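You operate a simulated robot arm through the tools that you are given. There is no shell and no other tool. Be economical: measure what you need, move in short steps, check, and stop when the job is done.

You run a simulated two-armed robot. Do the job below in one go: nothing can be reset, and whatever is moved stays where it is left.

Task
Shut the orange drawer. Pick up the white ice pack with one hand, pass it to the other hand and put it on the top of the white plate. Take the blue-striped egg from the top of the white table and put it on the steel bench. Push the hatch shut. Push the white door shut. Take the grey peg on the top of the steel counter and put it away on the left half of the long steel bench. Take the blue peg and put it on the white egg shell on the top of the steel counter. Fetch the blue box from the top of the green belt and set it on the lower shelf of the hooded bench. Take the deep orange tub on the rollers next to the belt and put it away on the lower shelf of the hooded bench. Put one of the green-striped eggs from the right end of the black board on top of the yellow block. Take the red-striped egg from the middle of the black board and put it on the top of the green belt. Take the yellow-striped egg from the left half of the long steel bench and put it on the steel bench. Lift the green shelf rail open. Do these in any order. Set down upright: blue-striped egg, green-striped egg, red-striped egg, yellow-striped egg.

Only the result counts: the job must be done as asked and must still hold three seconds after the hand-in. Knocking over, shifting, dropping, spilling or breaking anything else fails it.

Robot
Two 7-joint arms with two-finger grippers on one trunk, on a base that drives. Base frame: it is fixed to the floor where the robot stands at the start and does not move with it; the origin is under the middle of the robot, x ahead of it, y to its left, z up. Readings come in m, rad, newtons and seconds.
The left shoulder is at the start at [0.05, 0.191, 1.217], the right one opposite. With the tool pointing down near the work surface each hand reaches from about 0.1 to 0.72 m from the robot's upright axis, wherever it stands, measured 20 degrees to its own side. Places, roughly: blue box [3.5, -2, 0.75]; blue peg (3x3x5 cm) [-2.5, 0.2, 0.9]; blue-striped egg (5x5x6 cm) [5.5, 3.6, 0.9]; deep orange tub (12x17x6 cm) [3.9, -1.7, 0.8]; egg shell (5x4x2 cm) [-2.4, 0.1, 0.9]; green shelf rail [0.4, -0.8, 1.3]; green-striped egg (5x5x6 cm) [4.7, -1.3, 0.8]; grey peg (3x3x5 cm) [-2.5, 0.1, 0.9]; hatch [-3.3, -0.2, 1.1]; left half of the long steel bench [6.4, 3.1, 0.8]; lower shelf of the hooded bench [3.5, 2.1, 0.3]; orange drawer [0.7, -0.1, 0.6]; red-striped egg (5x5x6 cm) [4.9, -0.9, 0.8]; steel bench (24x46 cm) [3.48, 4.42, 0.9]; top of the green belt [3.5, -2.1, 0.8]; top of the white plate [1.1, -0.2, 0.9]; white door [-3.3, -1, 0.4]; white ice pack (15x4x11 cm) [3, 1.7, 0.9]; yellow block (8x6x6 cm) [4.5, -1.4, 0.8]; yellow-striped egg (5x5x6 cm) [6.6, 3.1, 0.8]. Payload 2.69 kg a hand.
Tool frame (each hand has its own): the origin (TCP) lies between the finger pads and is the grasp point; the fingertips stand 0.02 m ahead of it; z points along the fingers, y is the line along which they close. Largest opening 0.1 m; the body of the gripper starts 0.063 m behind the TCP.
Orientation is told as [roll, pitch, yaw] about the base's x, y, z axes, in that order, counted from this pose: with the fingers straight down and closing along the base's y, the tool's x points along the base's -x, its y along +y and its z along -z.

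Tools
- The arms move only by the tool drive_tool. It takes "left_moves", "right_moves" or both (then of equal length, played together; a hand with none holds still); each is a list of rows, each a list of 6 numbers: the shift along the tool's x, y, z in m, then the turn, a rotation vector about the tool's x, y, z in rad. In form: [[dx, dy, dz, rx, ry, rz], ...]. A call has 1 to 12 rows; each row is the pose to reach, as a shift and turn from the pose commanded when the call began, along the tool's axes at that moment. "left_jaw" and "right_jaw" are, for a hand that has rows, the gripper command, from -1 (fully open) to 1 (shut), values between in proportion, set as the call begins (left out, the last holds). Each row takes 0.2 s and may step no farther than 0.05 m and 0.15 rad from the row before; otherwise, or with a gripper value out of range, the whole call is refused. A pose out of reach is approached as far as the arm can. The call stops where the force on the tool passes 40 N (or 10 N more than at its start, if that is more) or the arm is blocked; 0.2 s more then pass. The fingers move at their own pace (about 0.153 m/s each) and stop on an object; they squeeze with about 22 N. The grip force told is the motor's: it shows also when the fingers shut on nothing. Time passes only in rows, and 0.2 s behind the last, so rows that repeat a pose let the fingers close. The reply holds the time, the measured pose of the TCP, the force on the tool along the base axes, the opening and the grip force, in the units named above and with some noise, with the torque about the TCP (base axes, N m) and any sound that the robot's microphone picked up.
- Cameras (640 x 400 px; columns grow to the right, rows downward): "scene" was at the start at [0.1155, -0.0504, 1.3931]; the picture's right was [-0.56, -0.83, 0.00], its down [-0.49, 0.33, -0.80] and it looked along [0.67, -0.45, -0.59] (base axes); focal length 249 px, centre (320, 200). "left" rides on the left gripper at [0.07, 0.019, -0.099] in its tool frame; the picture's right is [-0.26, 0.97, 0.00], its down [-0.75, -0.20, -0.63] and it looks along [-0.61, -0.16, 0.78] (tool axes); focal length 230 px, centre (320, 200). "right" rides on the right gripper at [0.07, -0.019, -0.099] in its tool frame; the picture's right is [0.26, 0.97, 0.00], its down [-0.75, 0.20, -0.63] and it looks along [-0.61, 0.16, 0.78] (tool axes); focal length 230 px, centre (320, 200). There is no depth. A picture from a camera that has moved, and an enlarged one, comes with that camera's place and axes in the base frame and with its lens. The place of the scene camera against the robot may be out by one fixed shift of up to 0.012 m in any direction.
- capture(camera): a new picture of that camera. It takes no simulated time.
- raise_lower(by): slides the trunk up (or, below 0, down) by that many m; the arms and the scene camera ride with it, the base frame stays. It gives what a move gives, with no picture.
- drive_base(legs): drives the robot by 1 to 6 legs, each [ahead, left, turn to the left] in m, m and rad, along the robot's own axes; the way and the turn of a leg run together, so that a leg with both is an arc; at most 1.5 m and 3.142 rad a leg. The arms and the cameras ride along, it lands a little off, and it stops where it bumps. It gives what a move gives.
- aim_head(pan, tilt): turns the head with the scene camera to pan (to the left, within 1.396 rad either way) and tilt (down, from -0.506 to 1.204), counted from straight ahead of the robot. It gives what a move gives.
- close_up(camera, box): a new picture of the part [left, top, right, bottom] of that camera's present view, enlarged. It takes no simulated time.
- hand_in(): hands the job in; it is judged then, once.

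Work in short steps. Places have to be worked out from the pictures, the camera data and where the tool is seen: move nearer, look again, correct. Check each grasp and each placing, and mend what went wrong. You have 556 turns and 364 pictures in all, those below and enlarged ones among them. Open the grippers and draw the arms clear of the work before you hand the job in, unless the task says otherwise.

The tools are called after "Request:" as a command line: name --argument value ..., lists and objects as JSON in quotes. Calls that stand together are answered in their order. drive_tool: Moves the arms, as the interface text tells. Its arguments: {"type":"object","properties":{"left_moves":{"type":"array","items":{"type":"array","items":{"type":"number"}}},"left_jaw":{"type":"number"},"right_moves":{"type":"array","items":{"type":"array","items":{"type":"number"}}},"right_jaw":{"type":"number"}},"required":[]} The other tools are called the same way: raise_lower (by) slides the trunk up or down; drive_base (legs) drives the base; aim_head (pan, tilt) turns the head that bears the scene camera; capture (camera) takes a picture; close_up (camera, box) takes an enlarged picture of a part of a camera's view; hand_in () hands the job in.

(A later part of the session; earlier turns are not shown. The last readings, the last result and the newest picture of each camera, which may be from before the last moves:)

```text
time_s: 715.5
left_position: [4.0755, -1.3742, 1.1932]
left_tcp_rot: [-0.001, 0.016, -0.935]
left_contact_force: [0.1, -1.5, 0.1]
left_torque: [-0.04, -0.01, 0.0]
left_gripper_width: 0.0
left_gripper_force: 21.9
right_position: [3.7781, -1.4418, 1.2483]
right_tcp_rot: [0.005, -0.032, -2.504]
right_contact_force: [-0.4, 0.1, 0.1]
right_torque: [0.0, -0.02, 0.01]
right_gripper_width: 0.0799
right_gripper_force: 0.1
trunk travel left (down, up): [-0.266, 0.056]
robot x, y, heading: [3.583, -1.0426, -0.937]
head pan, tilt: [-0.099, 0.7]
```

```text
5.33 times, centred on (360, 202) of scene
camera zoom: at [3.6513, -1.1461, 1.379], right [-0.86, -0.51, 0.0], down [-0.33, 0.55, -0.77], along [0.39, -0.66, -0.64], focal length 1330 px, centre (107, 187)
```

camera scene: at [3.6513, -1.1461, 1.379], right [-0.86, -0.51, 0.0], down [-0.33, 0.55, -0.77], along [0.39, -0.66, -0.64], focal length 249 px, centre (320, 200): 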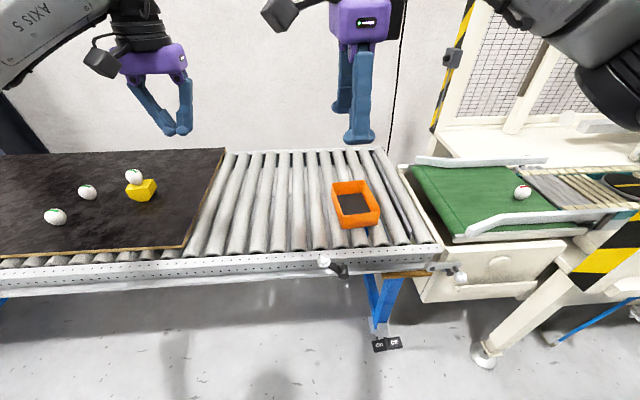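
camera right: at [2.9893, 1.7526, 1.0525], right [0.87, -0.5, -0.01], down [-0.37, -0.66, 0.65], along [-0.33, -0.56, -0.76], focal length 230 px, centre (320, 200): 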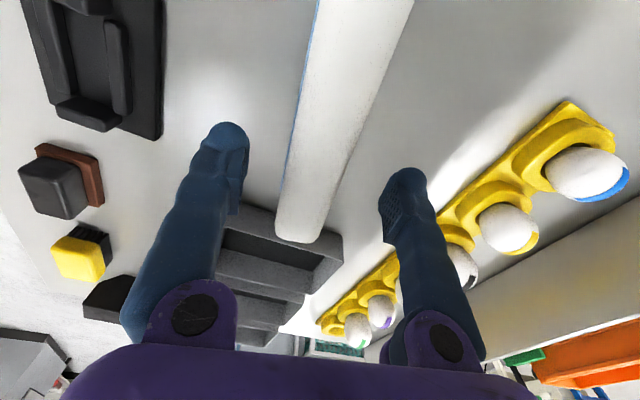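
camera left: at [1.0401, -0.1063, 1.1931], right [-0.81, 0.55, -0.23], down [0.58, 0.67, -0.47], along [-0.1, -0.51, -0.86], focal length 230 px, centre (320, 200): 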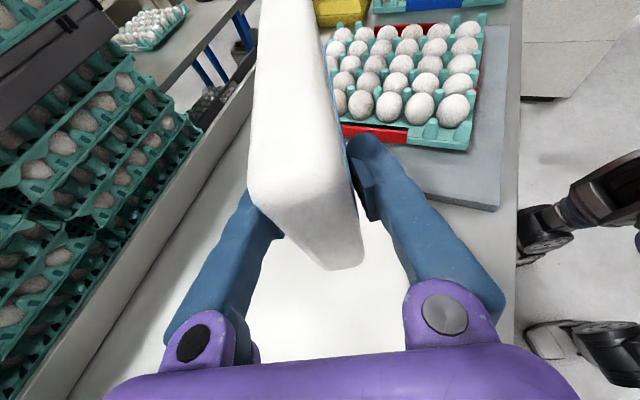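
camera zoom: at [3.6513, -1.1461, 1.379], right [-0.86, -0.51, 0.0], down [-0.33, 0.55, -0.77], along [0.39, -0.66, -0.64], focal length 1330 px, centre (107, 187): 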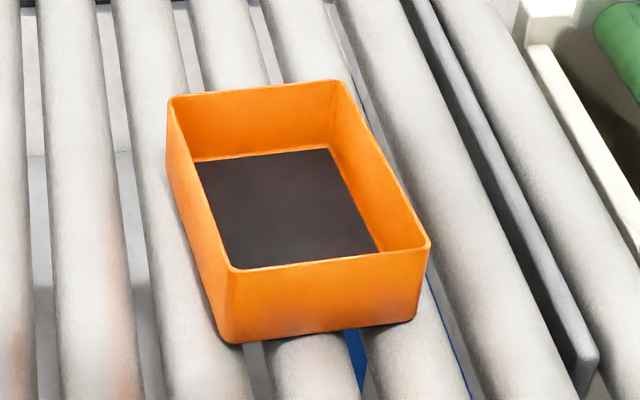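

Tub rim z≈0.865, near short wall centred at [3.824,-1.690]. I drive 0.13 m nearer and bring the right hand above that wall.

Request:
drive_base --legs '[[0.13, 0, 0]]'

Request:
drive_tool --right_moves '[[-0.028, 0.024, 0.03, 0, 0, -0.02], [-0.055, 0.048, 0.07, 0, 0, -0.04], [-0.083, 0.072, 0.1, 0, 0, -0.06], [-0.11, 0.0965, 0.13, 0, 0, -0.063], [-0.11, 0.0965, 0.175, 0, 0, -0.063], [-0.11, 0.0965, 0.22, 0, 0, -0.063], [-0.11, 0.0965, 0.26, 0, 0, -0.063]]' --right_jaw -0.2

Request:
capture --camera "right"

```text
time_s: 716.8
left_position: [4.1533, -1.4784, 1.1928]
left_tcp_rot: [0.001, 0.016, -0.932]
left_contact_force: [0.4, 0.2, -0.8]
left_torque: [0.05, 0.01, 0.03]
left_gripper_width: 0.0003
left_gripper_force: 22.2
right_position: [3.8566, -1.5467, 1.2473]
right_tcp_rot: [0.004, -0.032, -2.504]
right_contact_force: [-0.5, -0.1, 0.7]
right_torque: [0.04, 0.02, -0.07]
right_gripper_width: 0.0801
right_gripper_force: 0.0
trunk travel left (down, up): [-0.266, 0.056]
robot x, y, heading: [3.6567, -1.1398, -0.933]
head pan, tilt: [-0.099, 0.7]
```

```text
refused: row 2 steps farther than a row can; nothing moved
```

```text
83 pictures are left
camera right: at [3.9019, -1.4867, 1.3441], right [0.78, -0.62, 0.0], down [-0.47, -0.59, 0.65], along [-0.41, -0.51, -0.76], focal length 230 px, centre (320, 200)
```

right: 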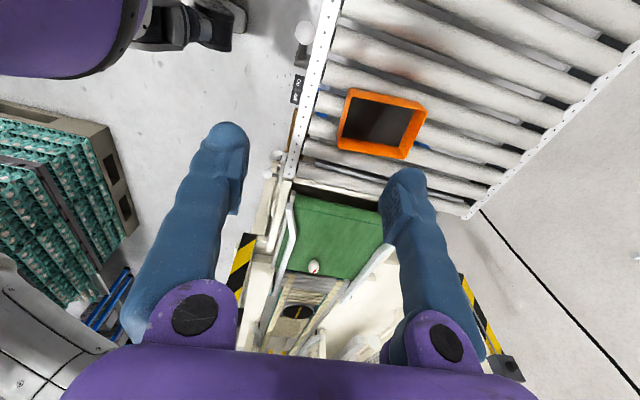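

Repeating with smaller steps.

Request:
drive_tool --right_moves '[[-0.025, 0.022, 0.025, 0, 0, -0.02], [-0.05, 0.044, 0.05, 0, 0, -0.04], [-0.075, 0.066, 0.08, 0, 0, -0.06], [-0.1, 0.088, 0.11, 0, 0, -0.063], [-0.11, 0.0965, 0.15, 0, 0, -0.063], [-0.11, 0.0965, 0.195, 0, 0, -0.063], [-0.11, 0.0965, 0.24, 0, 0, -0.063], [-0.11, 0.0965, 0.27, 0, 0, -0.063]]' --right_jaw -0.2

Request:
capture --camera "right"

```text
time_s: 718.6
left_position: [4.1521, -1.478, 1.1925]
left_tcp_rot: [0.001, 0.017, -0.933]
left_contact_force: [0.2, -1.1, -0.7]
left_torque: [0.01, -0.01, 0.03]
left_gripper_width: 0.0
left_gripper_force: 22.1
right_position: [3.82, -1.6946, 0.9821]
right_tcp_rot: [0.007, -0.03, -2.44]
right_contact_force: [0.2, -0.3, -0.6]
right_torque: [0.0, -0.01, -0.03]
right_gripper_width: 0.0599
right_gripper_force: 0.0
trunk travel left (down, up): [-0.266, 0.056]
robot x, y, heading: [3.6597, -1.1408, -0.933]
head pan, tilt: [-0.099, 0.7]
```

```text
82 pictures are left
camera right: at [3.8622, -1.6326, 1.078], right [0.82, -0.57, 0.0], down [-0.43, -0.62, 0.65], along [-0.38, -0.54, -0.76], focal length 230 px, centre (320, 200)
```

right: 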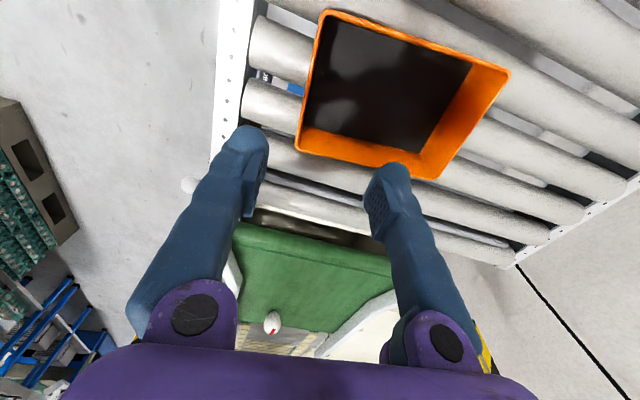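

Near wall midpoint at [3.825,-1.672]. I shift 1.8 cm left, 1.4 cm toward me and descend.

Request:
drive_tool --right_moves '[[0.018, -0.0135, 0.02, 0, 0, 0], [0.018, -0.0135, 0.06, 0, 0, 0], [0.018, -0.0135, 0.1, 0, 0, 0]]'

Request:
capture --camera "right"

```text
time_s: 719.4
left_position: [4.1533, -1.4789, 1.1935]
left_tcp_rot: [0.0, 0.015, -0.932]
left_contact_force: [0.4, 0.3, 0.0]
left_torque: [0.0, 0.01, 0.03]
left_gripper_width: 0.0002
left_gripper_force: 21.5
right_position: [3.8241, -1.6753, 0.8784]
right_tcp_rot: [0.004, -0.032, -2.438]
right_contact_force: [-0.7, 0.4, 0.6]
right_torque: [0.01, 0.02, 0.01]
right_gripper_width: 0.0599
right_gripper_force: 0.2
trunk travel left (down, up): [-0.266, 0.056]
robot x, y, heading: [3.6598, -1.1436, -0.934]
head pan, tilt: [-0.099, 0.7]
```

```text
81 pictures are left
camera right: at [3.8651, -1.6126, 0.9754], right [0.82, -0.57, 0.0], down [-0.43, -0.62, 0.65], along [-0.38, -0.54, -0.76], focal length 230 px, centre (320, 200)
```

right: 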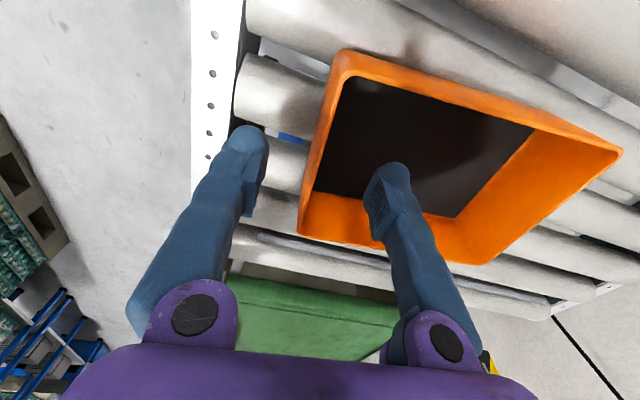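

The wall lies between the fingers. Lower 3 cm and close.

Request:
drive_tool --right_moves '[[0.003, 0, 0.015, 0, 0, 0], [0.005, 0, 0.028, 0, 0, 0]]'

Request:
drive_tool --right_moves '[[0, 0, 0, 0, 0, 0], [0, 0, 0, 0, 0, 0], [0, 0, 0, 0, 0, 0]]' --right_jaw 1

Request:
drive_tool --right_moves '[[0, 0, -0.02, 0, 0, 0], [0, 0, -0.05, 0, 0, 0], [0, 0, -0.09, 0, 0, 0]]'

Request:
capture --camera "scene"

```text
time_s: 720.0
left_position: [4.1537, -1.4774, 1.194]
left_tcp_rot: [0.0, 0.015, -0.933]
left_contact_force: [0.3, 0.3, -0.3]
left_torque: [0.0, 0.02, -0.03]
left_gripper_width: 0.0
left_gripper_force: 22.1
right_position: [3.8258, -1.6728, 0.8509]
right_tcp_rot: [0.003, -0.031, -2.437]
right_contact_force: [0.4, 0.3, 0.0]
right_torque: [-0.01, -0.02, 0.04]
right_gripper_width: 0.0598
right_gripper_force: 0.2
trunk travel left (down, up): [-0.266, 0.056]
robot x, y, heading: [3.6548, -1.1423, -0.934]
head pan, tilt: [-0.099, 0.7]
```

```text
time_s: 720.8
left_position: [4.1526, -1.4779, 1.1931]
left_tcp_rot: [0.0, 0.015, -0.932]
left_contact_force: [0.8, 0.4, 0.0]
left_torque: [0.01, 0.05, -0.02]
left_gripper_width: 0.0002
left_gripper_force: 22.1
right_position: [3.8237, -1.6728, 0.8515]
right_tcp_rot: [0.004, -0.033, -2.44]
right_contact_force: [-0.9, 0.1, 0.3]
right_torque: [0.0, 0.0, 0.01]
right_gripper_width: 0.0062
right_gripper_force: 22.7
trunk travel left (down, up): [-0.266, 0.056]
robot x, y, heading: [3.6601, -1.1415, -0.934]
head pan, tilt: [-0.099, 0.7]
```

```text
time_s: 721.6
left_position: [4.1527, -1.4776, 1.1928]
left_tcp_rot: [-0.003, 0.014, -0.933]
left_contact_force: [0.4, 0.0, -0.1]
left_torque: [0.03, -0.01, 0.0]
left_gripper_width: 0.0001
left_gripper_force: 21.8
right_position: [3.8254, -1.6706, 0.9431]
right_tcp_rot: [0.003, -0.032, -2.436]
right_contact_force: [-0.1, 0.4, -0.1]
right_torque: [0.06, 0.03, 0.0]
right_gripper_width: 0.006
right_gripper_force: 21.8
trunk travel left (down, up): [-0.266, 0.056]
robot x, y, heading: [3.6604, -1.1422, -0.932]
head pan, tilt: [-0.099, 0.7]
```

```text
80 pictures are left
camera scene: at [3.7285, -1.2501, 1.3789], right [-0.86, -0.51, 0.0], down [-0.33, 0.55, -0.77], along [0.39, -0.66, -0.64], focal length 249 px, centre (320, 200)
```

scene: 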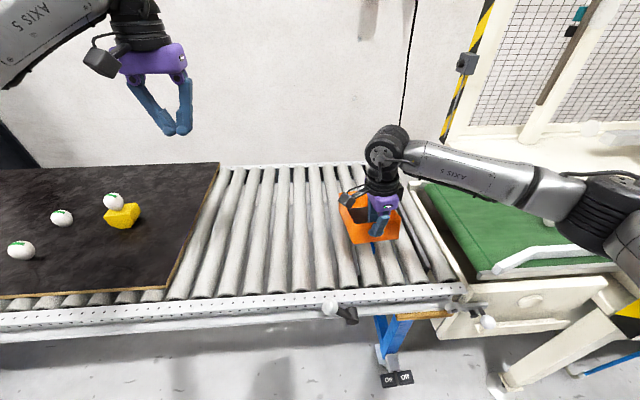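

Checking whether the tub is off the rollers.

Request:
close_up --camera "scene" --box '[320, 160, 440, 260]'

```text
4.00 times, centred on (380, 210) of scene
camera zoom: at [3.7285, -1.2501, 1.3789], right [-0.86, -0.51, 0.0], down [-0.33, 0.55, -0.77], along [0.39, -0.66, -0.64], focal length 998 px, centre (80, 160)
```

zoom: 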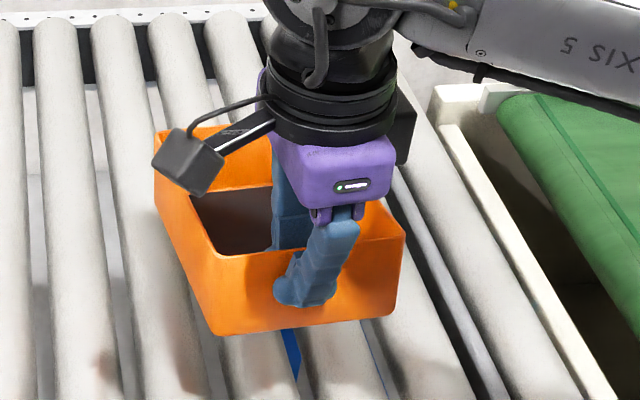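

The rim now measures z≈0.957: the tub is lifted. I raise it further and draw it in, then back off.

Request:
drive_tool --right_moves '[[0, 0, -0.045, 0, 0, 0], [0, 0, -0.09, 0, 0, 0], [0, 0, -0.135, 0, 0, 0], [0, -0.045, -0.15, 0, 0, 0], [0, -0.09, -0.16, 0, 0, 0], [0, -0.13, -0.16, 0, 0, 0]]'

Request:
drive_base --legs '[[-0.4, 0, 0]]'

Request:
capture --camera "scene"

```text
time_s: 723.0
left_position: [4.1516, -1.4786, 1.1937]
left_tcp_rot: [0.0, 0.014, -0.933]
left_contact_force: [0.0, 0.2, 0.5]
left_torque: [0.02, 0.01, -0.02]
left_gripper_width: 0.0
left_gripper_force: 21.6
right_position: [3.7429, -1.5667, 1.1005]
right_tcp_rot: [0.005, -0.031, -2.439]
right_contact_force: [-0.3, -0.5, -0.2]
right_torque: [0.09, 0.06, 0.01]
right_gripper_width: 0.0058
right_gripper_force: 21.8
trunk travel left (down, up): [-0.266, 0.056]
robot x, y, heading: [3.6587, -1.1419, -0.937]
head pan, tilt: [-0.099, 0.7]
```

```text
time_s: 725.5
left_position: [3.9203, -1.1686, 1.1941]
left_tcp_rot: [0.0, 0.015, -0.942]
left_contact_force: [0.0, 0.2, 0.3]
left_torque: [0.0, 0.01, 0.0]
left_gripper_width: 0.0
left_gripper_force: 22.2
right_position: [3.5102, -1.254, 1.1006]
right_tcp_rot: [0.004, -0.031, -2.447]
right_contact_force: [-0.3, 0.0, -1.6]
right_torque: [0.06, 0.02, -0.02]
right_gripper_width: 0.0061
right_gripper_force: 21.9
trunk travel left (down, up): [-0.266, 0.056]
robot x, y, heading: [3.426, -0.8289, -0.949]
head pan, tilt: [-0.099, 0.7]
```

```text
78 pictures are left
camera scene: at [3.4976, -0.9372, 1.3789], right [-0.86, -0.5, 0.0], down [-0.32, 0.56, -0.77], along [0.39, -0.66, -0.64], focal length 249 px, centre (320, 200)
```

scene: 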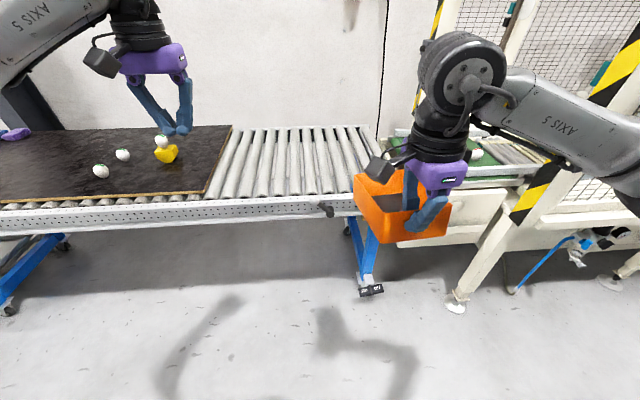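

Tub held. I extend the right hand slightly (elbow in), turn round and go back through the passage.

Request:
drive_tool --right_moves '[[0, 0.04, 0, 0, 0, 0], [0, 0.08, 0, 0, 0, 0], [0.02, 0.1, 0, 0, 0, 0]]'

Request:
drive_base --legs '[[0, 0, 3.127], [0.6, 0.03, 0]]'

Request:
aim_head --pan -0.2 --tilt 0.4

Request:
capture --camera "scene"

```text
time_s: 726.3
left_position: [3.9218, -1.1684, 1.1914]
left_tcp_rot: [-0.002, 0.016, -0.942]
left_contact_force: [-0.4, -0.9, -0.8]
left_torque: [0.02, 0.01, -0.02]
left_gripper_width: 0.0
left_gripper_force: 22.2
right_position: [3.5913, -1.3226, 1.1029]
right_tcp_rot: [0.001, -0.033, -2.447]
right_contact_force: [0.8, -0.3, -1.3]
right_torque: [0.07, 0.08, 0.04]
right_gripper_width: 0.0062
right_gripper_force: 21.9
trunk travel left (down, up): [-0.266, 0.056]
robot x, y, heading: [3.4272, -0.8342, -0.946]
head pan, tilt: [-0.099, 0.7]
```

```text
time_s: 736.9
left_position: [2.6137, 0.0119, 1.1921]
left_tcp_rot: [0.0, 0.015, 2.139]
left_contact_force: [0.6, 0.1, 0.1]
left_torque: [0.02, -0.01, 0.0]
left_gripper_width: 0.0
left_gripper_force: 21.9
right_position: [2.9526, 0.1447, 1.1029]
right_tcp_rot: [0.004, -0.032, 0.635]
right_contact_force: [0.5, 0.1, -1.9]
right_torque: [-0.02, -0.04, 0.01]
right_gripper_width: 0.0061
right_gripper_force: 22.1
trunk travel left (down, up): [-0.266, 0.056]
robot x, y, heading: [3.0825, -0.3583, 2.138]
head pan, tilt: [-0.099, 0.7]
```

```text
time_s: 737.6
left_position: [2.6136, 0.0125, 1.1938]
left_tcp_rot: [0.001, 0.013, 2.139]
left_contact_force: [0.7, 0.5, 0.4]
left_torque: [0.0, -0.02, -0.01]
left_gripper_width: 0.0
left_gripper_force: 21.9
right_position: [2.9526, 0.1439, 1.1015]
right_tcp_rot: [0.004, -0.029, 0.633]
right_contact_force: [-0.9, -0.3, -1.7]
right_torque: [-0.06, -0.05, -0.03]
right_gripper_width: 0.0062
right_gripper_force: 21.7
trunk travel left (down, up): [-0.266, 0.056]
robot x, y, heading: [3.0869, -0.3613, 2.14]
head pan, tilt: [-0.201, 0.4]
```

```text
77 pictures are left
camera scene: at [3.0326, -0.2386, 1.4057], right [0.93, 0.36, 0.0], down [0.14, -0.36, -0.92], along [-0.33, 0.86, -0.39], focal length 249 px, centre (320, 200)
```

scene: 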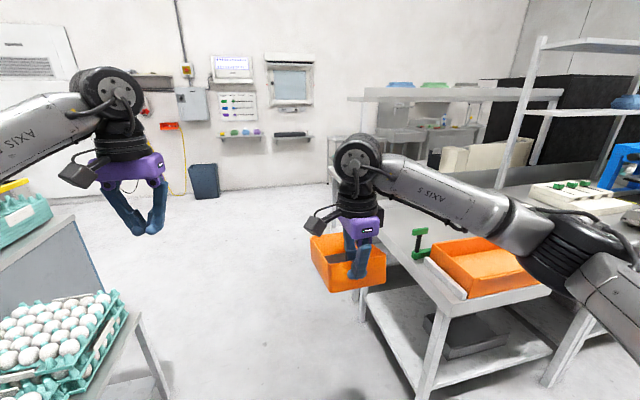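

Clear ahead. I keep slightly left and drive through in two legs.

Request:
drive_base --legs '[[0.9, 0.05, 0.04], [1.0, 0, 0]]'

```text
time_s: 747.2
left_position: [1.4946, 1.5518, 1.193]
left_tcp_rot: [-0.001, 0.015, 2.176]
left_contact_force: [0.2, 0.0, 0.5]
left_torque: [-0.04, 0.01, 0.03]
left_gripper_width: 0.0
left_gripper_force: 22.5
right_position: [1.8282, 1.6973, 1.1015]
right_tcp_rot: [0.002, -0.032, 0.669]
right_contact_force: [-0.2, 0.5, -2.3]
right_torque: [-0.08, -0.02, 0.0]
right_gripper_width: 0.0062
right_gripper_force: 21.9
trunk travel left (down, up): [-0.266, 0.056]
robot x, y, heading: [1.9765, 1.1995, 2.176]
head pan, tilt: [-0.201, 0.4]
```

I continue into the first aisle, drive along it and turn to face the hooded bench.

Request:
drive_base --legs '[[0.85, 0, 0], [0, 0, -1.53], [1.5, 0, 0], [0, 0, -1.57]]'

Request:
drive_tool --left_moves '[[0.045, 0, 0, 0, 0, 0], [0.09, 0, 0, 0, 0, 0], [0.135, 0, 0, 0, 0, 0], [0.18, 0, 0, 0, 0, 0], [0.22, 0, 0, 0, 0, 0], [0.26, 0, 0, 0, 0, 0]]'

Request:
aim_head --pan 0.0 --tilt 0.7

Request:
capture --camera "scene"

```text
time_s: 766.3
left_position: [3.1479, 2.4594, 1.1932]
left_tcp_rot: [-0.001, 0.015, -0.958]
left_contact_force: [-0.2, 0.3, 0.6]
left_torque: [-0.02, -0.01, -0.01]
left_gripper_width: 0.0
left_gripper_force: 22.2
right_position: [2.8156, 2.3121, 1.1022]
right_tcp_rot: [0.002, -0.031, -2.465]
right_contact_force: [-0.1, -0.1, -0.8]
right_torque: [0.06, 0.05, 0.0]
right_gripper_width: 0.006
right_gripper_force: 22.2
trunk travel left (down, up): [-0.266, 0.056]
robot x, y, heading: [2.6606, 2.8102, -0.96]
head pan, tilt: [-0.201, 0.4]
```

```text
time_s: 767.7
left_position: [2.9995, 2.6708, 1.1939]
left_tcp_rot: [0.0, 0.014, -0.957]
left_contact_force: [0.7, 0.3, -0.4]
left_torque: [-0.02, -0.02, 0.01]
left_gripper_width: 0.0
left_gripper_force: 22.5
right_position: [2.8175, 2.3126, 1.1017]
right_tcp_rot: [0.004, -0.033, -2.465]
right_contact_force: [1.1, 0.4, -1.4]
right_torque: [0.08, 0.04, 0.0]
right_gripper_width: 0.006
right_gripper_force: 22.2
trunk travel left (down, up): [-0.266, 0.056]
robot x, y, heading: [2.661, 2.8061, -0.963]
head pan, tilt: [-0.201, 0.4]
```

```text
time_s: 768.5
left_position: [2.9992, 2.6702, 1.1942]
left_tcp_rot: [0.001, 0.016, -0.958]
left_contact_force: [0.2, 0.1, 0.2]
left_torque: [-0.01, 0.0, -0.01]
left_gripper_width: 0.0002
left_gripper_force: 22.3
right_position: [2.8165, 2.3139, 1.1013]
right_tcp_rot: [0.005, -0.032, -2.467]
right_contact_force: [-0.5, 0.0, -0.6]
right_torque: [0.06, 0.03, -0.01]
right_gripper_width: 0.0061
right_gripper_force: 22.1
trunk travel left (down, up): [-0.266, 0.056]
robot x, y, heading: [2.6629, 2.8066, -0.957]
head pan, tilt: [0.0, 0.7]
```

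```text
76 pictures are left
camera scene: at [2.7375, 2.7032, 1.379], right [-0.82, -0.57, 0.0], down [-0.37, 0.53, -0.77], along [0.44, -0.63, -0.64], focal length 249 px, centre (320, 200)
```

scene: 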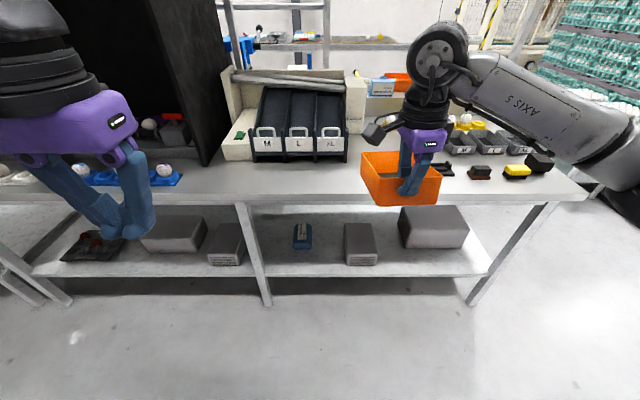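

The gap between blue box and grey box is ~0.17 m wide (centre aisle coordinate 3.74); the tub is 0.12 m. I shift left 0.12 m and lower trunk and arm.

Request:
drive_base --legs '[[0, 0.12, 0]]'

Request:
raise_lower --by -0.26

Request:
drive_tool --right_moves '[[0, -0.01, 0.045, 0, 0, 0.02], [0, -0.02, 0.09, 0, 0, 0.03], [0, -0.03, 0.135, 0, 0, 0.03], [0, -0.04, 0.18, 0, 0, 0.03], [0, -0.05, 0.225, 0, 0, 0.03], [0, -0.06, 0.27, 0, 0, 0.03], [0, -0.07, 0.315, 0, 0, 0.03], [0, -0.08, 0.36, 0, 0, 0.03]]'

Request:
capture --camera "scene"

```text
time_s: 770.3
left_position: [3.0997, 2.7401, 1.1947]
left_tcp_rot: [-0.001, 0.016, -0.956]
left_contact_force: [-0.1, 0.6, 0.5]
left_torque: [-0.01, 0.01, -0.02]
left_gripper_width: 0.0003
left_gripper_force: 22.0
right_position: [2.9162, 2.3829, 1.1017]
right_tcp_rot: [0.004, -0.033, -2.463]
right_contact_force: [0.3, 1.5, -0.4]
right_torque: [0.08, 0.03, 0.03]
right_gripper_width: 0.006
right_gripper_force: 21.4
trunk travel left (down, up): [-0.266, 0.056]
robot x, y, heading: [2.7643, 2.8779, -0.956]
head pan, tilt: [0.0, 0.7]
```

```text
time_s: 772.9
left_position: [3.0979, 2.7397, 0.9359]
left_tcp_rot: [-0.002, 0.014, -0.955]
left_contact_force: [-0.4, -0.6, -0.3]
left_torque: [0.01, 0.02, -0.01]
left_gripper_width: 0.0
left_gripper_force: 21.9
right_position: [2.9157, 2.3816, 0.8426]
right_tcp_rot: [0.004, -0.031, -2.463]
right_contact_force: [-1.0, -0.7, -1.5]
right_torque: [0.12, 0.04, -0.03]
right_gripper_width: 0.0064
right_gripper_force: 22.0
trunk travel left (down, up): [-0.006, 0.316]
robot x, y, heading: [2.7642, 2.8778, -0.957]
head pan, tilt: [0.0, 0.7]
```

```text
time_s: 774.7
left_position: [3.0982, 2.7395, 0.9336]
left_tcp_rot: [0.001, 0.016, -0.956]
left_contact_force: [0.0, 0.1, -0.2]
left_torque: [0.01, 0.0, 0.0]
left_gripper_width: 0.0
left_gripper_force: 22.1
right_position: [2.8579, 2.4362, 0.4803]
right_tcp_rot: [0.004, -0.03, -2.493]
right_contact_force: [0.5, -0.5, -0.1]
right_torque: [0.07, 0.05, 0.02]
right_gripper_width: 0.0059
right_gripper_force: 22.0
trunk travel left (down, up): [-0.006, 0.316]
robot x, y, heading: [2.7624, 2.8792, -0.958]
head pan, tilt: [0.0, 0.7]
```

```text
75 pictures are left
camera scene: at [2.8366, 2.7726, 1.1189], right [-0.82, -0.58, 0.0], down [-0.37, 0.53, -0.76], along [0.44, -0.63, -0.64], focal length 249 px, centre (320, 200)
```

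scene: 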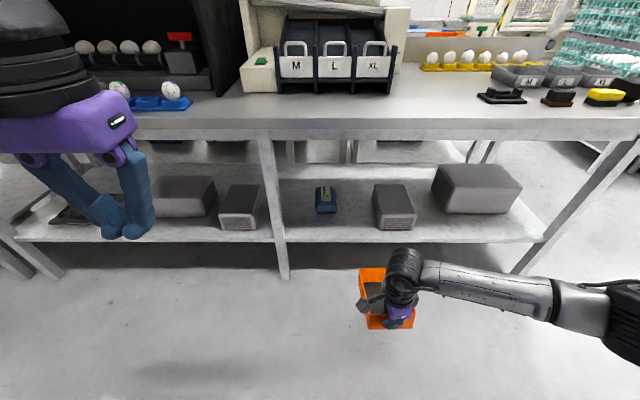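

TCP sits at the gap's centre line. I lower 4 cm more and drive 0.42 m ahead under the table edge.

Request:
drive_tool --right_moves '[[0, 0, 0.04, 0, 0, 0]]'

Request:
drive_base --legs '[[0.4, 0, 0]]'

Request:
capture --camera "right"

Request:
capture --camera "scene"

```text
time_s: 775.1
left_position: [3.0995, 2.74, 0.9343]
left_tcp_rot: [-0.002, 0.015, -0.956]
left_contact_force: [0.0, 0.5, 0.1]
left_torque: [0.01, 0.02, -0.02]
left_gripper_width: 0.0002
left_gripper_force: 22.2
right_position: [2.8573, 2.4358, 0.4436]
right_tcp_rot: [0.007, -0.031, -2.495]
right_contact_force: [0.1, 0.1, -0.5]
right_torque: [0.06, 0.05, 0.01]
right_gripper_width: 0.0059
right_gripper_force: 21.8
trunk travel left (down, up): [-0.006, 0.316]
robot x, y, heading: [2.7635, 2.8784, -0.957]
head pan, tilt: [0.0, 0.7]
```

```text
time_s: 777.6
left_position: [3.3249, 2.4166, 0.9342]
left_tcp_rot: [-0.002, 0.015, -0.959]
left_contact_force: [-0.1, -0.5, -0.2]
left_torque: [0.02, -0.02, 0.02]
left_gripper_width: 0.0001
left_gripper_force: 22.5
right_position: [3.0845, 2.1132, 0.4447]
right_tcp_rot: [0.003, -0.031, -2.497]
right_contact_force: [-0.8, -0.5, -1.8]
right_torque: [0.05, 0.07, 0.0]
right_gripper_width: 0.0061
right_gripper_force: 22.0
trunk travel left (down, up): [-0.006, 0.316]
robot x, y, heading: [2.988, 2.5542, -0.958]
head pan, tilt: [0.0, 0.7]
```

```text
74 pictures are left
camera right: at [3.1292, 2.173, 0.5399], right [0.79, -0.62, 0.0], down [-0.46, -0.6, 0.65], along [-0.41, -0.51, -0.76], focal length 230 px, centre (320, 200)
```

right: 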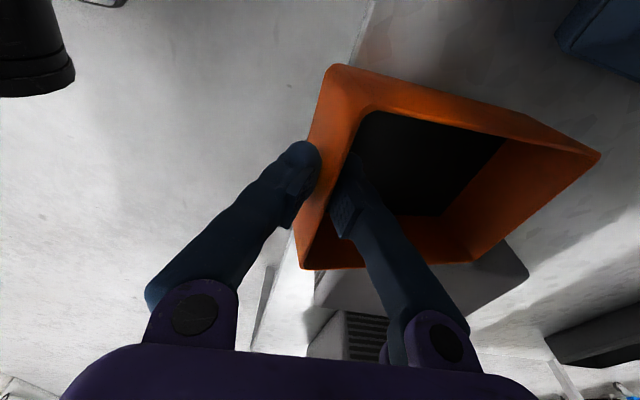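

```text
73 pictures are left
camera scene: at [3.0628, 2.4497, 1.1189], right [-0.82, -0.57, 0.0], down [-0.37, 0.53, -0.76], along [0.44, -0.63, -0.64], focal length 249 px, centre (320, 200)
```

scene: 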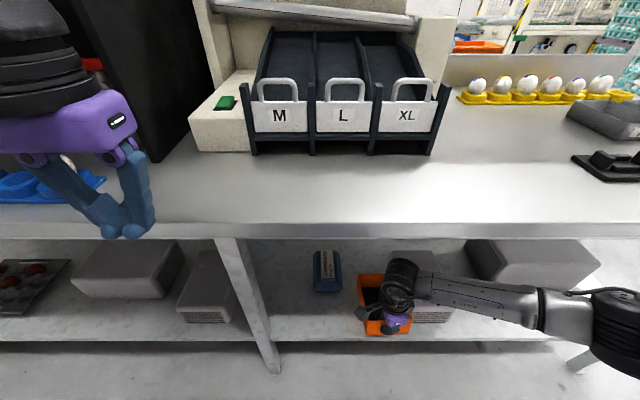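

Lateral clearances look right. I extend the arm 9 cm further in.

Request:
drive_tool --right_moves '[[0, 0.03, 0, 0, 0, 0], [0, 0.06, 0, 0, 0, 0], [0, 0.095, 0, 0, 0, 0]]'

Request:
capture --camera "right"

Request:
close_up --camera "scene" --box '[290, 220, 470, 350]'

```text
time_s: 778.4
left_position: [3.3257, 2.4169, 0.9341]
left_tcp_rot: [-0.002, 0.017, -0.957]
left_contact_force: [-0.4, 0.3, 0.5]
left_torque: [-0.01, 0.02, -0.01]
left_gripper_width: 0.0001
left_gripper_force: 21.7
right_position: [3.1426, 2.0382, 0.4446]
right_tcp_rot: [0.005, -0.031, -2.497]
right_contact_force: [0.4, -0.2, -1.4]
right_torque: [0.09, 0.06, 0.0]
right_gripper_width: 0.0061
right_gripper_force: 22.0
trunk travel left (down, up): [-0.006, 0.316]
robot x, y, heading: [2.9874, 2.5526, -0.963]
head pan, tilt: [0.0, 0.7]
```

```text
72 pictures are left
camera right: at [3.1883, 2.0988, 0.5393], right [0.79, -0.62, 0.0], down [-0.46, -0.6, 0.65], along [-0.41, -0.51, -0.76], focal length 230 px, centre (320, 200)
```

right: 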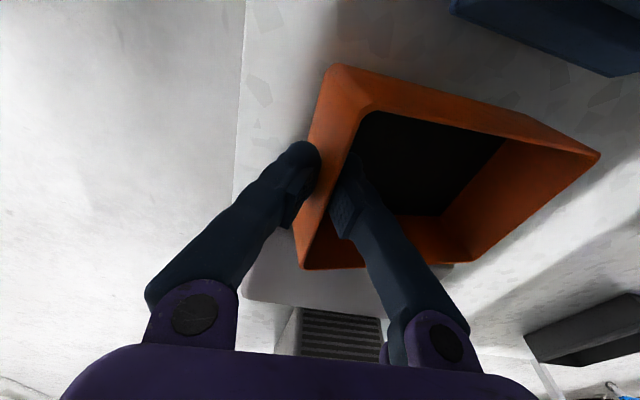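

```text
3.08 times, centred on (380, 285) of scene
camera zoom: at [3.0629, 2.4498, 1.1189], right [-0.82, -0.57, 0.0], down [-0.37, 0.53, -0.76], along [0.44, -0.63, -0.64], focal length 767 px, centre (135, -62)
```

zoom: 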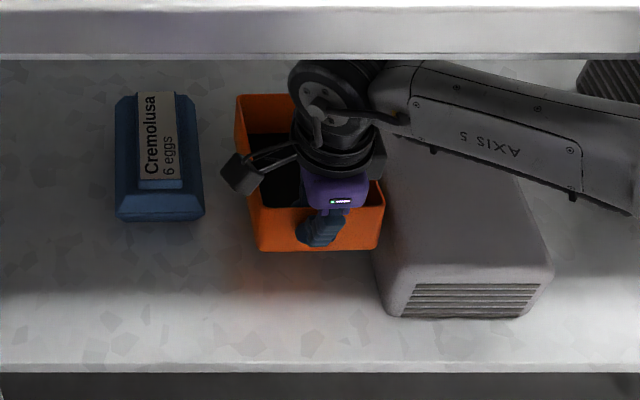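

The tub is nearer the grey box; I shift it 1.2 cm left and lower it in steps.

Request:
drive_tool --right_moves '[[0.012, 0, 0, 0, 0, 0], [0.012, 0, 0.02, 0, 0, 0], [0.012, 0, 0.04, 0, 0, 0], [0.012, 0, 0.055, 0, 0, 0]]'

Request:
close_up --camera "scene" --box '[290, 220, 470, 350]'

```text
time_s: 779.4
left_position: [3.3245, 2.4159, 0.9349]
left_tcp_rot: [-0.002, 0.014, -0.958]
left_contact_force: [-0.7, -0.5, 0.3]
left_torque: [-0.01, -0.02, 0.01]
left_gripper_width: 0.0002
left_gripper_force: 22.1
right_position: [3.1511, 2.0454, 0.3877]
right_tcp_rot: [0.003, -0.032, -2.495]
right_contact_force: [-0.1, 0.4, -0.7]
right_torque: [0.03, 0.02, 0.02]
right_gripper_width: 0.0059
right_gripper_force: 22.5
trunk travel left (down, up): [-0.006, 0.316]
robot x, y, heading: [2.9892, 2.554, -0.957]
head pan, tilt: [0.0, 0.7]
```

```text
3.08 times, centred on (380, 285) of scene
camera zoom: at [3.0628, 2.4498, 1.1189], right [-0.82, -0.57, 0.0], down [-0.37, 0.53, -0.76], along [0.44, -0.63, -0.64], focal length 767 px, centre (135, -62)
```

zoom: 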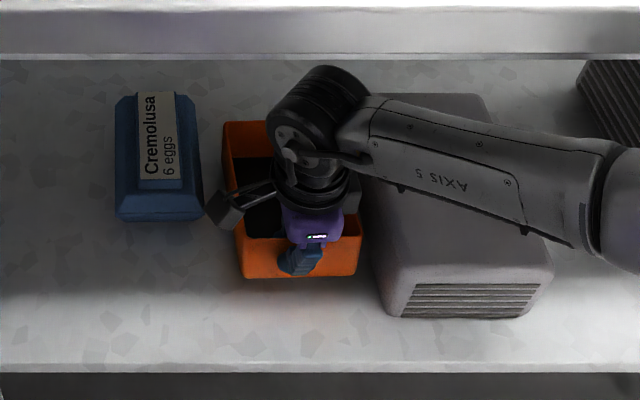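

Good gaps on both sides. Lower the last centimetres.

Request:
drive_tool --right_moves '[[0, 0, 0.01, 0, 0, 0], [0, 0, 0.016, 0, 0, 0], [0, 0, 0.021, 0, 0, 0]]'

Request:
close_up --camera "scene" --box '[290, 220, 470, 350]'

```text
time_s: 780.2
left_position: [3.3255, 2.4153, 0.9358]
left_tcp_rot: [-0.002, 0.014, -0.959]
left_contact_force: [0.0, -1.1, 0.6]
left_torque: [0.0, 0.0, -0.01]
left_gripper_width: 0.0
left_gripper_force: 22.0
right_position: [3.1507, 2.0424, 0.3688]
right_tcp_rot: [0.003, -0.031, -2.495]
right_contact_force: [0.7, -0.9, -0.6]
right_torque: [0.03, 0.06, 0.02]
right_gripper_width: 0.0056
right_gripper_force: 21.9
trunk travel left (down, up): [-0.006, 0.316]
robot x, y, heading: [2.9903, 2.5562, -0.958]
head pan, tilt: [0.0, 0.7]
```

```text
3.08 times, centred on (380, 285) of scene
camera zoom: at [3.0628, 2.4498, 1.1189], right [-0.82, -0.57, 0.0], down [-0.37, 0.53, -0.76], along [0.44, -0.63, -0.64], focal length 767 px, centre (135, -62)
```

zoom: 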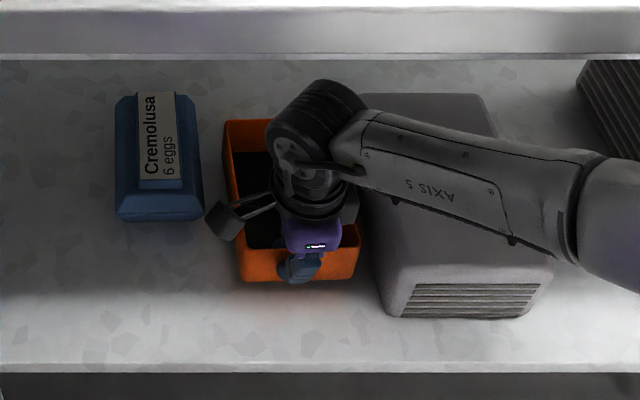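

No contact yet; a few millimetres more.

Request:
drive_tool --right_moves '[[0, 0, 0.005, 0, 0, 0], [0, 0, 0.009, 0, 0, 0]]'

Request:
drive_tool --right_moves '[[0, 0, 0.004, 0, 0, 0], [0, 0, 0.008, 0, 0, 0]]'

```text
time_s: 780.8
left_position: [3.3245, 2.4155, 0.9345]
left_tcp_rot: [-0.002, 0.013, -0.959]
left_contact_force: [0.0, -0.1, -0.9]
left_torque: [0.01, 0.0, 0.02]
left_gripper_width: 0.0
left_gripper_force: 21.8
right_position: [3.1501, 2.0427, 0.3586]
right_tcp_rot: [0.006, -0.031, -2.495]
right_contact_force: [0.7, 0.1, -1.7]
right_torque: [-0.05, 0.07, -0.03]
right_gripper_width: 0.0062
right_gripper_force: 21.6
trunk travel left (down, up): [-0.006, 0.316]
robot x, y, heading: [2.9856, 2.5553, -0.96]
head pan, tilt: [0.0, 0.7]
```

```text
time_s: 781.4
left_position: [3.3248, 2.4178, 0.936]
left_tcp_rot: [0.0, 0.012, -0.959]
left_contact_force: [0.4, 0.0, 0.6]
left_torque: [0.01, 0.02, -0.02]
left_gripper_width: 0.0002
left_gripper_force: 22.0
right_position: [3.1495, 2.0436, 0.3542]
right_tcp_rot: [0.009, -0.03, -2.495]
right_contact_force: [-2.8, 4.6, 23.4]
right_torque: [0.04, 0.01, -0.05]
right_gripper_width: 0.0061
right_gripper_force: 22.2
trunk travel left (down, up): [-0.006, 0.316]
robot x, y, heading: [2.9892, 2.5517, -0.959]
head pan, tilt: [0.0, 0.7]
```

Tub is down (23 N). Ease up, open, and rise 5 cm.

Request:
drive_tool --right_moves '[[0, 0, -0.003, 0, 0, 0], [0, 0, -0.003, 0, 0, 0], [0, 0, -0.003, 0, 0, 0]]' --right_jaw 0.3

Request:
drive_tool --right_moves '[[0, 0, -0.02, 0, 0, 0], [0, 0, -0.04, 0, 0, 0], [0, 0, -0.055, 0, 0, 0]]'

Request:
capture --camera "right"

Request:
close_up --camera "scene" --box '[290, 220, 470, 350]'

```text
time_s: 782.2
left_position: [3.3251, 2.4166, 0.9341]
left_tcp_rot: [-0.002, 0.013, -0.959]
left_contact_force: [-0.3, 0.3, 0.3]
left_torque: [-0.03, -0.02, -0.03]
left_gripper_width: 0.0
left_gripper_force: 22.5
right_position: [3.1478, 2.0439, 0.3534]
right_tcp_rot: [0.003, -0.032, -2.496]
right_contact_force: [0.1, 0.3, 0.0]
right_torque: [0.01, -0.01, -0.03]
right_gripper_width: 0.035
right_gripper_force: 0.0
trunk travel left (down, up): [-0.006, 0.316]
robot x, y, heading: [2.9899, 2.5525, -0.955]
head pan, tilt: [0.0, 0.7]
```

```text
time_s: 783.0
left_position: [3.3249, 2.4161, 0.9345]
left_tcp_rot: [-0.002, 0.014, -0.957]
left_contact_force: [0.7, 0.0, 0.0]
left_torque: [0.0, -0.01, 0.08]
left_gripper_width: 0.0001
left_gripper_force: 22.1
right_position: [3.1493, 2.0443, 0.4105]
right_tcp_rot: [0.004, -0.033, -2.497]
right_contact_force: [0.5, -0.2, -0.5]
right_torque: [0.02, 0.0, -0.02]
right_gripper_width: 0.0351
right_gripper_force: 0.1
trunk travel left (down, up): [-0.006, 0.316]
robot x, y, heading: [2.9886, 2.5499, -0.962]
head pan, tilt: [0.0, 0.7]
```

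```text
68 pictures are left
camera right: at [3.1948, 2.1046, 0.5069], right [0.79, -0.62, 0.0], down [-0.46, -0.6, 0.65], along [-0.41, -0.51, -0.76], focal length 230 px, centre (320, 200)
```

right: 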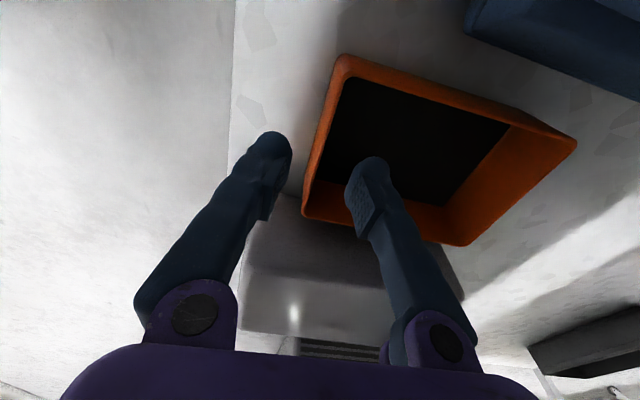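

```text
3.08 times, centred on (380, 285) of scene
camera zoom: at [3.0627, 2.4499, 1.1189], right [-0.82, -0.57, 0.0], down [-0.37, 0.53, -0.76], along [0.44, -0.63, -0.64], focal length 767 px, centre (135, -62)
```

zoom: 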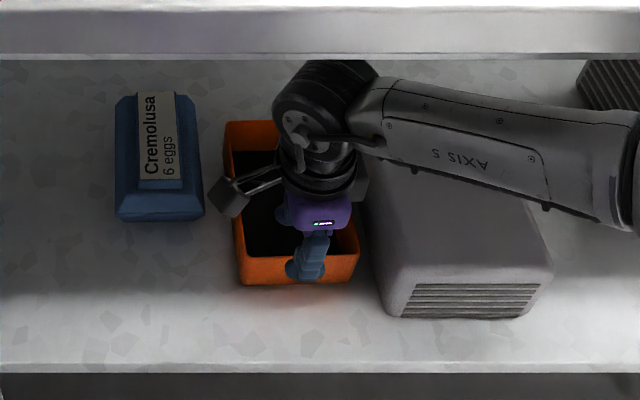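

The tips clear the rim. Rise 2 cm more and back out with the base.

Request:
drive_tool --right_moves '[[0, 0, -0.02, 0, 0, 0]]'

Request:
drive_base --legs '[[-0.4, 0, 0]]'

Request:
capture --camera "scene"

```text
time_s: 783.4
left_position: [3.3236, 2.4171, 0.9345]
left_tcp_rot: [-0.001, 0.014, -0.96]
left_contact_force: [-0.6, -0.1, 0.8]
left_torque: [0.0, 0.02, -0.03]
left_gripper_width: 0.0
left_gripper_force: 22.1
right_position: [3.1495, 2.0439, 0.4319]
right_tcp_rot: [0.003, -0.031, -2.495]
right_contact_force: [0.3, 1.5, -0.2]
right_torque: [-0.03, -0.01, 0.02]
right_gripper_width: 0.0349
right_gripper_force: 0.1
trunk travel left (down, up): [-0.006, 0.316]
robot x, y, heading: [2.9878, 2.555, -0.96]
head pan, tilt: [0.0, 0.7]
```

```text
time_s: 785.9
left_position: [3.0921, 2.7508, 0.9344]
left_tcp_rot: [-0.002, 0.015, -0.95]
left_contact_force: [1.2, -0.5, 0.8]
left_torque: [0.0, 0.02, 0.01]
left_gripper_width: 0.0
left_gripper_force: 22.4
right_position: [2.9188, 2.3773, 0.4318]
right_tcp_rot: [0.004, -0.031, -2.489]
right_contact_force: [-0.5, 0.3, 0.2]
right_torque: [0.04, 0.04, 0.0]
right_gripper_width: 0.035
right_gripper_force: 0.1
trunk travel left (down, up): [-0.006, 0.316]
robot x, y, heading: [2.7518, 2.8832, -0.95]
head pan, tilt: [0.0, 0.7]
```

```text
66 pictures are left
camera scene: at [2.8294, 2.7824, 1.1189], right [-0.82, -0.58, 0.0], down [-0.37, 0.52, -0.77], along [0.44, -0.62, -0.64], focal length 249 px, centre (320, 200)
```

scene: 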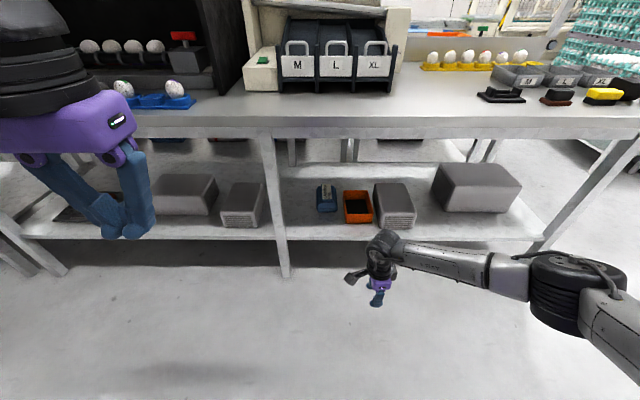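

Tub and box are on the lower shelf. I raise arms and trunk, then turn to verify the eggs on the steel bench.

Request:
drive_tool --right_moves '[[0, 0, -0.045, 0, 0, 0], [0, 0, -0.09, 0, 0, 0], [0, 0, -0.135, 0, 0, 0], [0, 0, -0.18, 0, 0, 0], [0, 0, -0.225, 0, 0, 0], [0, 0, -0.27, 0, 0, 0], [0, 0, -0.315, 0, 0, 0]]' --right_jaw -1

Request:
raise_lower --by 0.3

Request:
drive_base --legs '[[0, 0, 1.3]]'

Request:
aim_head --pan 0.75 --tilt 0.4

Request:
close_up --camera "scene" --box '[220, 120, 420, 260]'

```text
time_s: 787.5
left_position: [3.093, 2.7503, 0.9342]
left_tcp_rot: [-0.002, 0.012, -0.951]
left_contact_force: [0.1, -0.5, 0.2]
left_torque: [-0.01, 0.01, 0.01]
left_gripper_width: 0.0
left_gripper_force: 21.8
right_position: [2.9287, 2.386, 0.7434]
right_tcp_rot: [0.004, -0.034, -2.488]
right_contact_force: [0.4, -0.1, 0.2]
right_torque: [0.04, -0.02, 0.03]
right_gripper_width: 0.1
right_gripper_force: 0.1
trunk travel left (down, up): [-0.006, 0.316]
robot x, y, heading: [2.754, 2.885, -0.957]
head pan, tilt: [0.0, 0.7]
```

```text
time_s: 790.5
left_position: [3.0913, 2.751, 1.2351]
left_tcp_rot: [-0.003, 0.017, -0.952]
left_contact_force: [-0.2, 0.6, 0.0]
left_torque: [-0.01, 0.01, -0.01]
left_gripper_width: 0.0
left_gripper_force: 21.7
right_position: [2.929, 2.384, 1.0446]
right_tcp_rot: [0.004, -0.033, -2.489]
right_contact_force: [-0.4, 0.3, 0.1]
right_torque: [0.0, 0.03, 0.02]
right_gripper_width: 0.1002
right_gripper_force: 0.1
trunk travel left (down, up): [-0.306, 0.016]
robot x, y, heading: [2.7544, 2.8902, -0.951]
head pan, tilt: [0.0, 0.7]
```

```text
time_s: 794.3
left_position: [2.9571, 3.1879, 1.2351]
left_tcp_rot: [-0.002, 0.016, 0.41]
left_contact_force: [-0.5, -0.3, -0.4]
left_torque: [-0.02, 0.0, 0.02]
left_gripper_width: 0.0
left_gripper_force: 21.7
right_position: [3.2808, 2.9514, 1.0437]
right_tcp_rot: [0.004, -0.032, -1.13]
right_contact_force: [-0.2, -0.8, -0.2]
right_torque: [0.01, 0.02, -0.02]
right_gripper_width: 0.0999
right_gripper_force: 0.0
trunk travel left (down, up): [-0.306, 0.016]
robot x, y, heading: [2.7557, 2.8837, 0.4]
head pan, tilt: [0.0, 0.7]
```

```text
time_s: 795.4
left_position: [2.9572, 3.1876, 1.2344]
left_tcp_rot: [0.0, 0.015, 0.407]
left_contact_force: [0.3, 0.5, 0.8]
left_torque: [0.0, 0.02, -0.02]
left_gripper_width: 0.0
left_gripper_force: 21.7
right_position: [3.281, 2.9519, 1.0437]
right_tcp_rot: [0.004, -0.031, -1.129]
right_contact_force: [0.6, 0.2, -0.2]
right_torque: [-0.01, 0.0, 0.05]
right_gripper_width: 0.1003
right_gripper_force: 0.0
trunk travel left (down, up): [-0.306, 0.016]
robot x, y, heading: [2.7559, 2.8839, 0.403]
head pan, tilt: [0.75, 0.4]
```

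```text
2.86 times, centred on (320, 190) of scene
camera zoom: at [2.8312, 2.9847, 1.4457], right [0.91, -0.4, 0.0], down [-0.16, -0.36, -0.92], along [0.37, 0.84, -0.39], focal length 713 px, centre (320, 229)
```

zoom: 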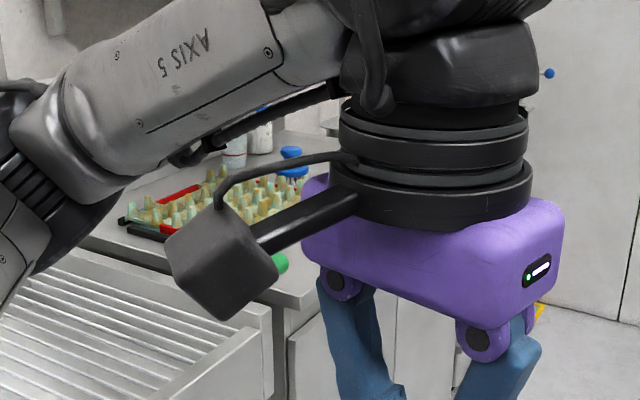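

My left hand blocks the view; I lower it and look again.

Request:
drive_tool --left_moves '[[0, 0, 0.045, 0, 0, 0], [0, 0, 0.09, 0, 0, 0], [0, 0, 0.135, 0, 0, 0], [0, 0, 0.18, 0, 0, 0], [0, 0, 0.225, 0, 0, 0], [0, 0, 0.27, 0, 0, 0]]' --left_jaw -1

Request:
close_up --camera "scene" --box '[260, 120, 440, 240]'

```text
time_s: 796.8
left_position: [2.954, 3.1863, 0.9632]
left_tcp_rot: [-0.001, 0.015, 0.41]
left_contact_force: [-0.6, 0.6, -0.4]
left_torque: [0.04, 0.02, 0.0]
left_gripper_width: 0.1001
left_gripper_force: 0.1
right_position: [3.2815, 2.9523, 1.0447]
right_tcp_rot: [0.005, -0.032, -1.13]
right_contact_force: [-0.5, 0.1, 0.1]
right_torque: [-0.01, 0.03, 0.01]
right_gripper_width: 0.0999
right_gripper_force: 0.0
trunk travel left (down, up): [-0.306, 0.016]
robot x, y, heading: [2.756, 2.8873, 0.405]
head pan, tilt: [0.75, 0.4]
```

```text
3.33 times, centred on (350, 180) of scene
camera zoom: at [2.8311, 2.985, 1.4458], right [0.92, -0.4, 0.0], down [-0.16, -0.36, -0.92], along [0.37, 0.84, -0.39], focal length 831 px, centre (220, 267)
```

zoom: 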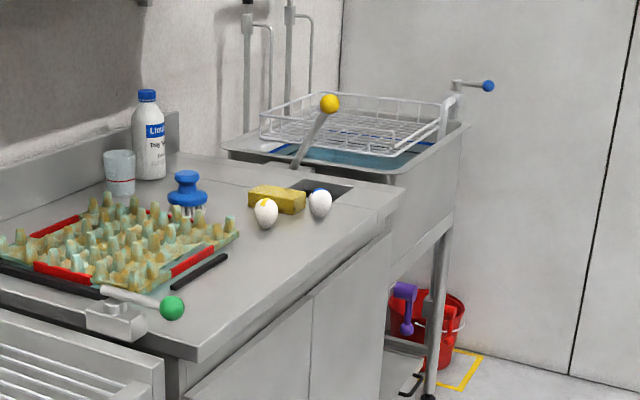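

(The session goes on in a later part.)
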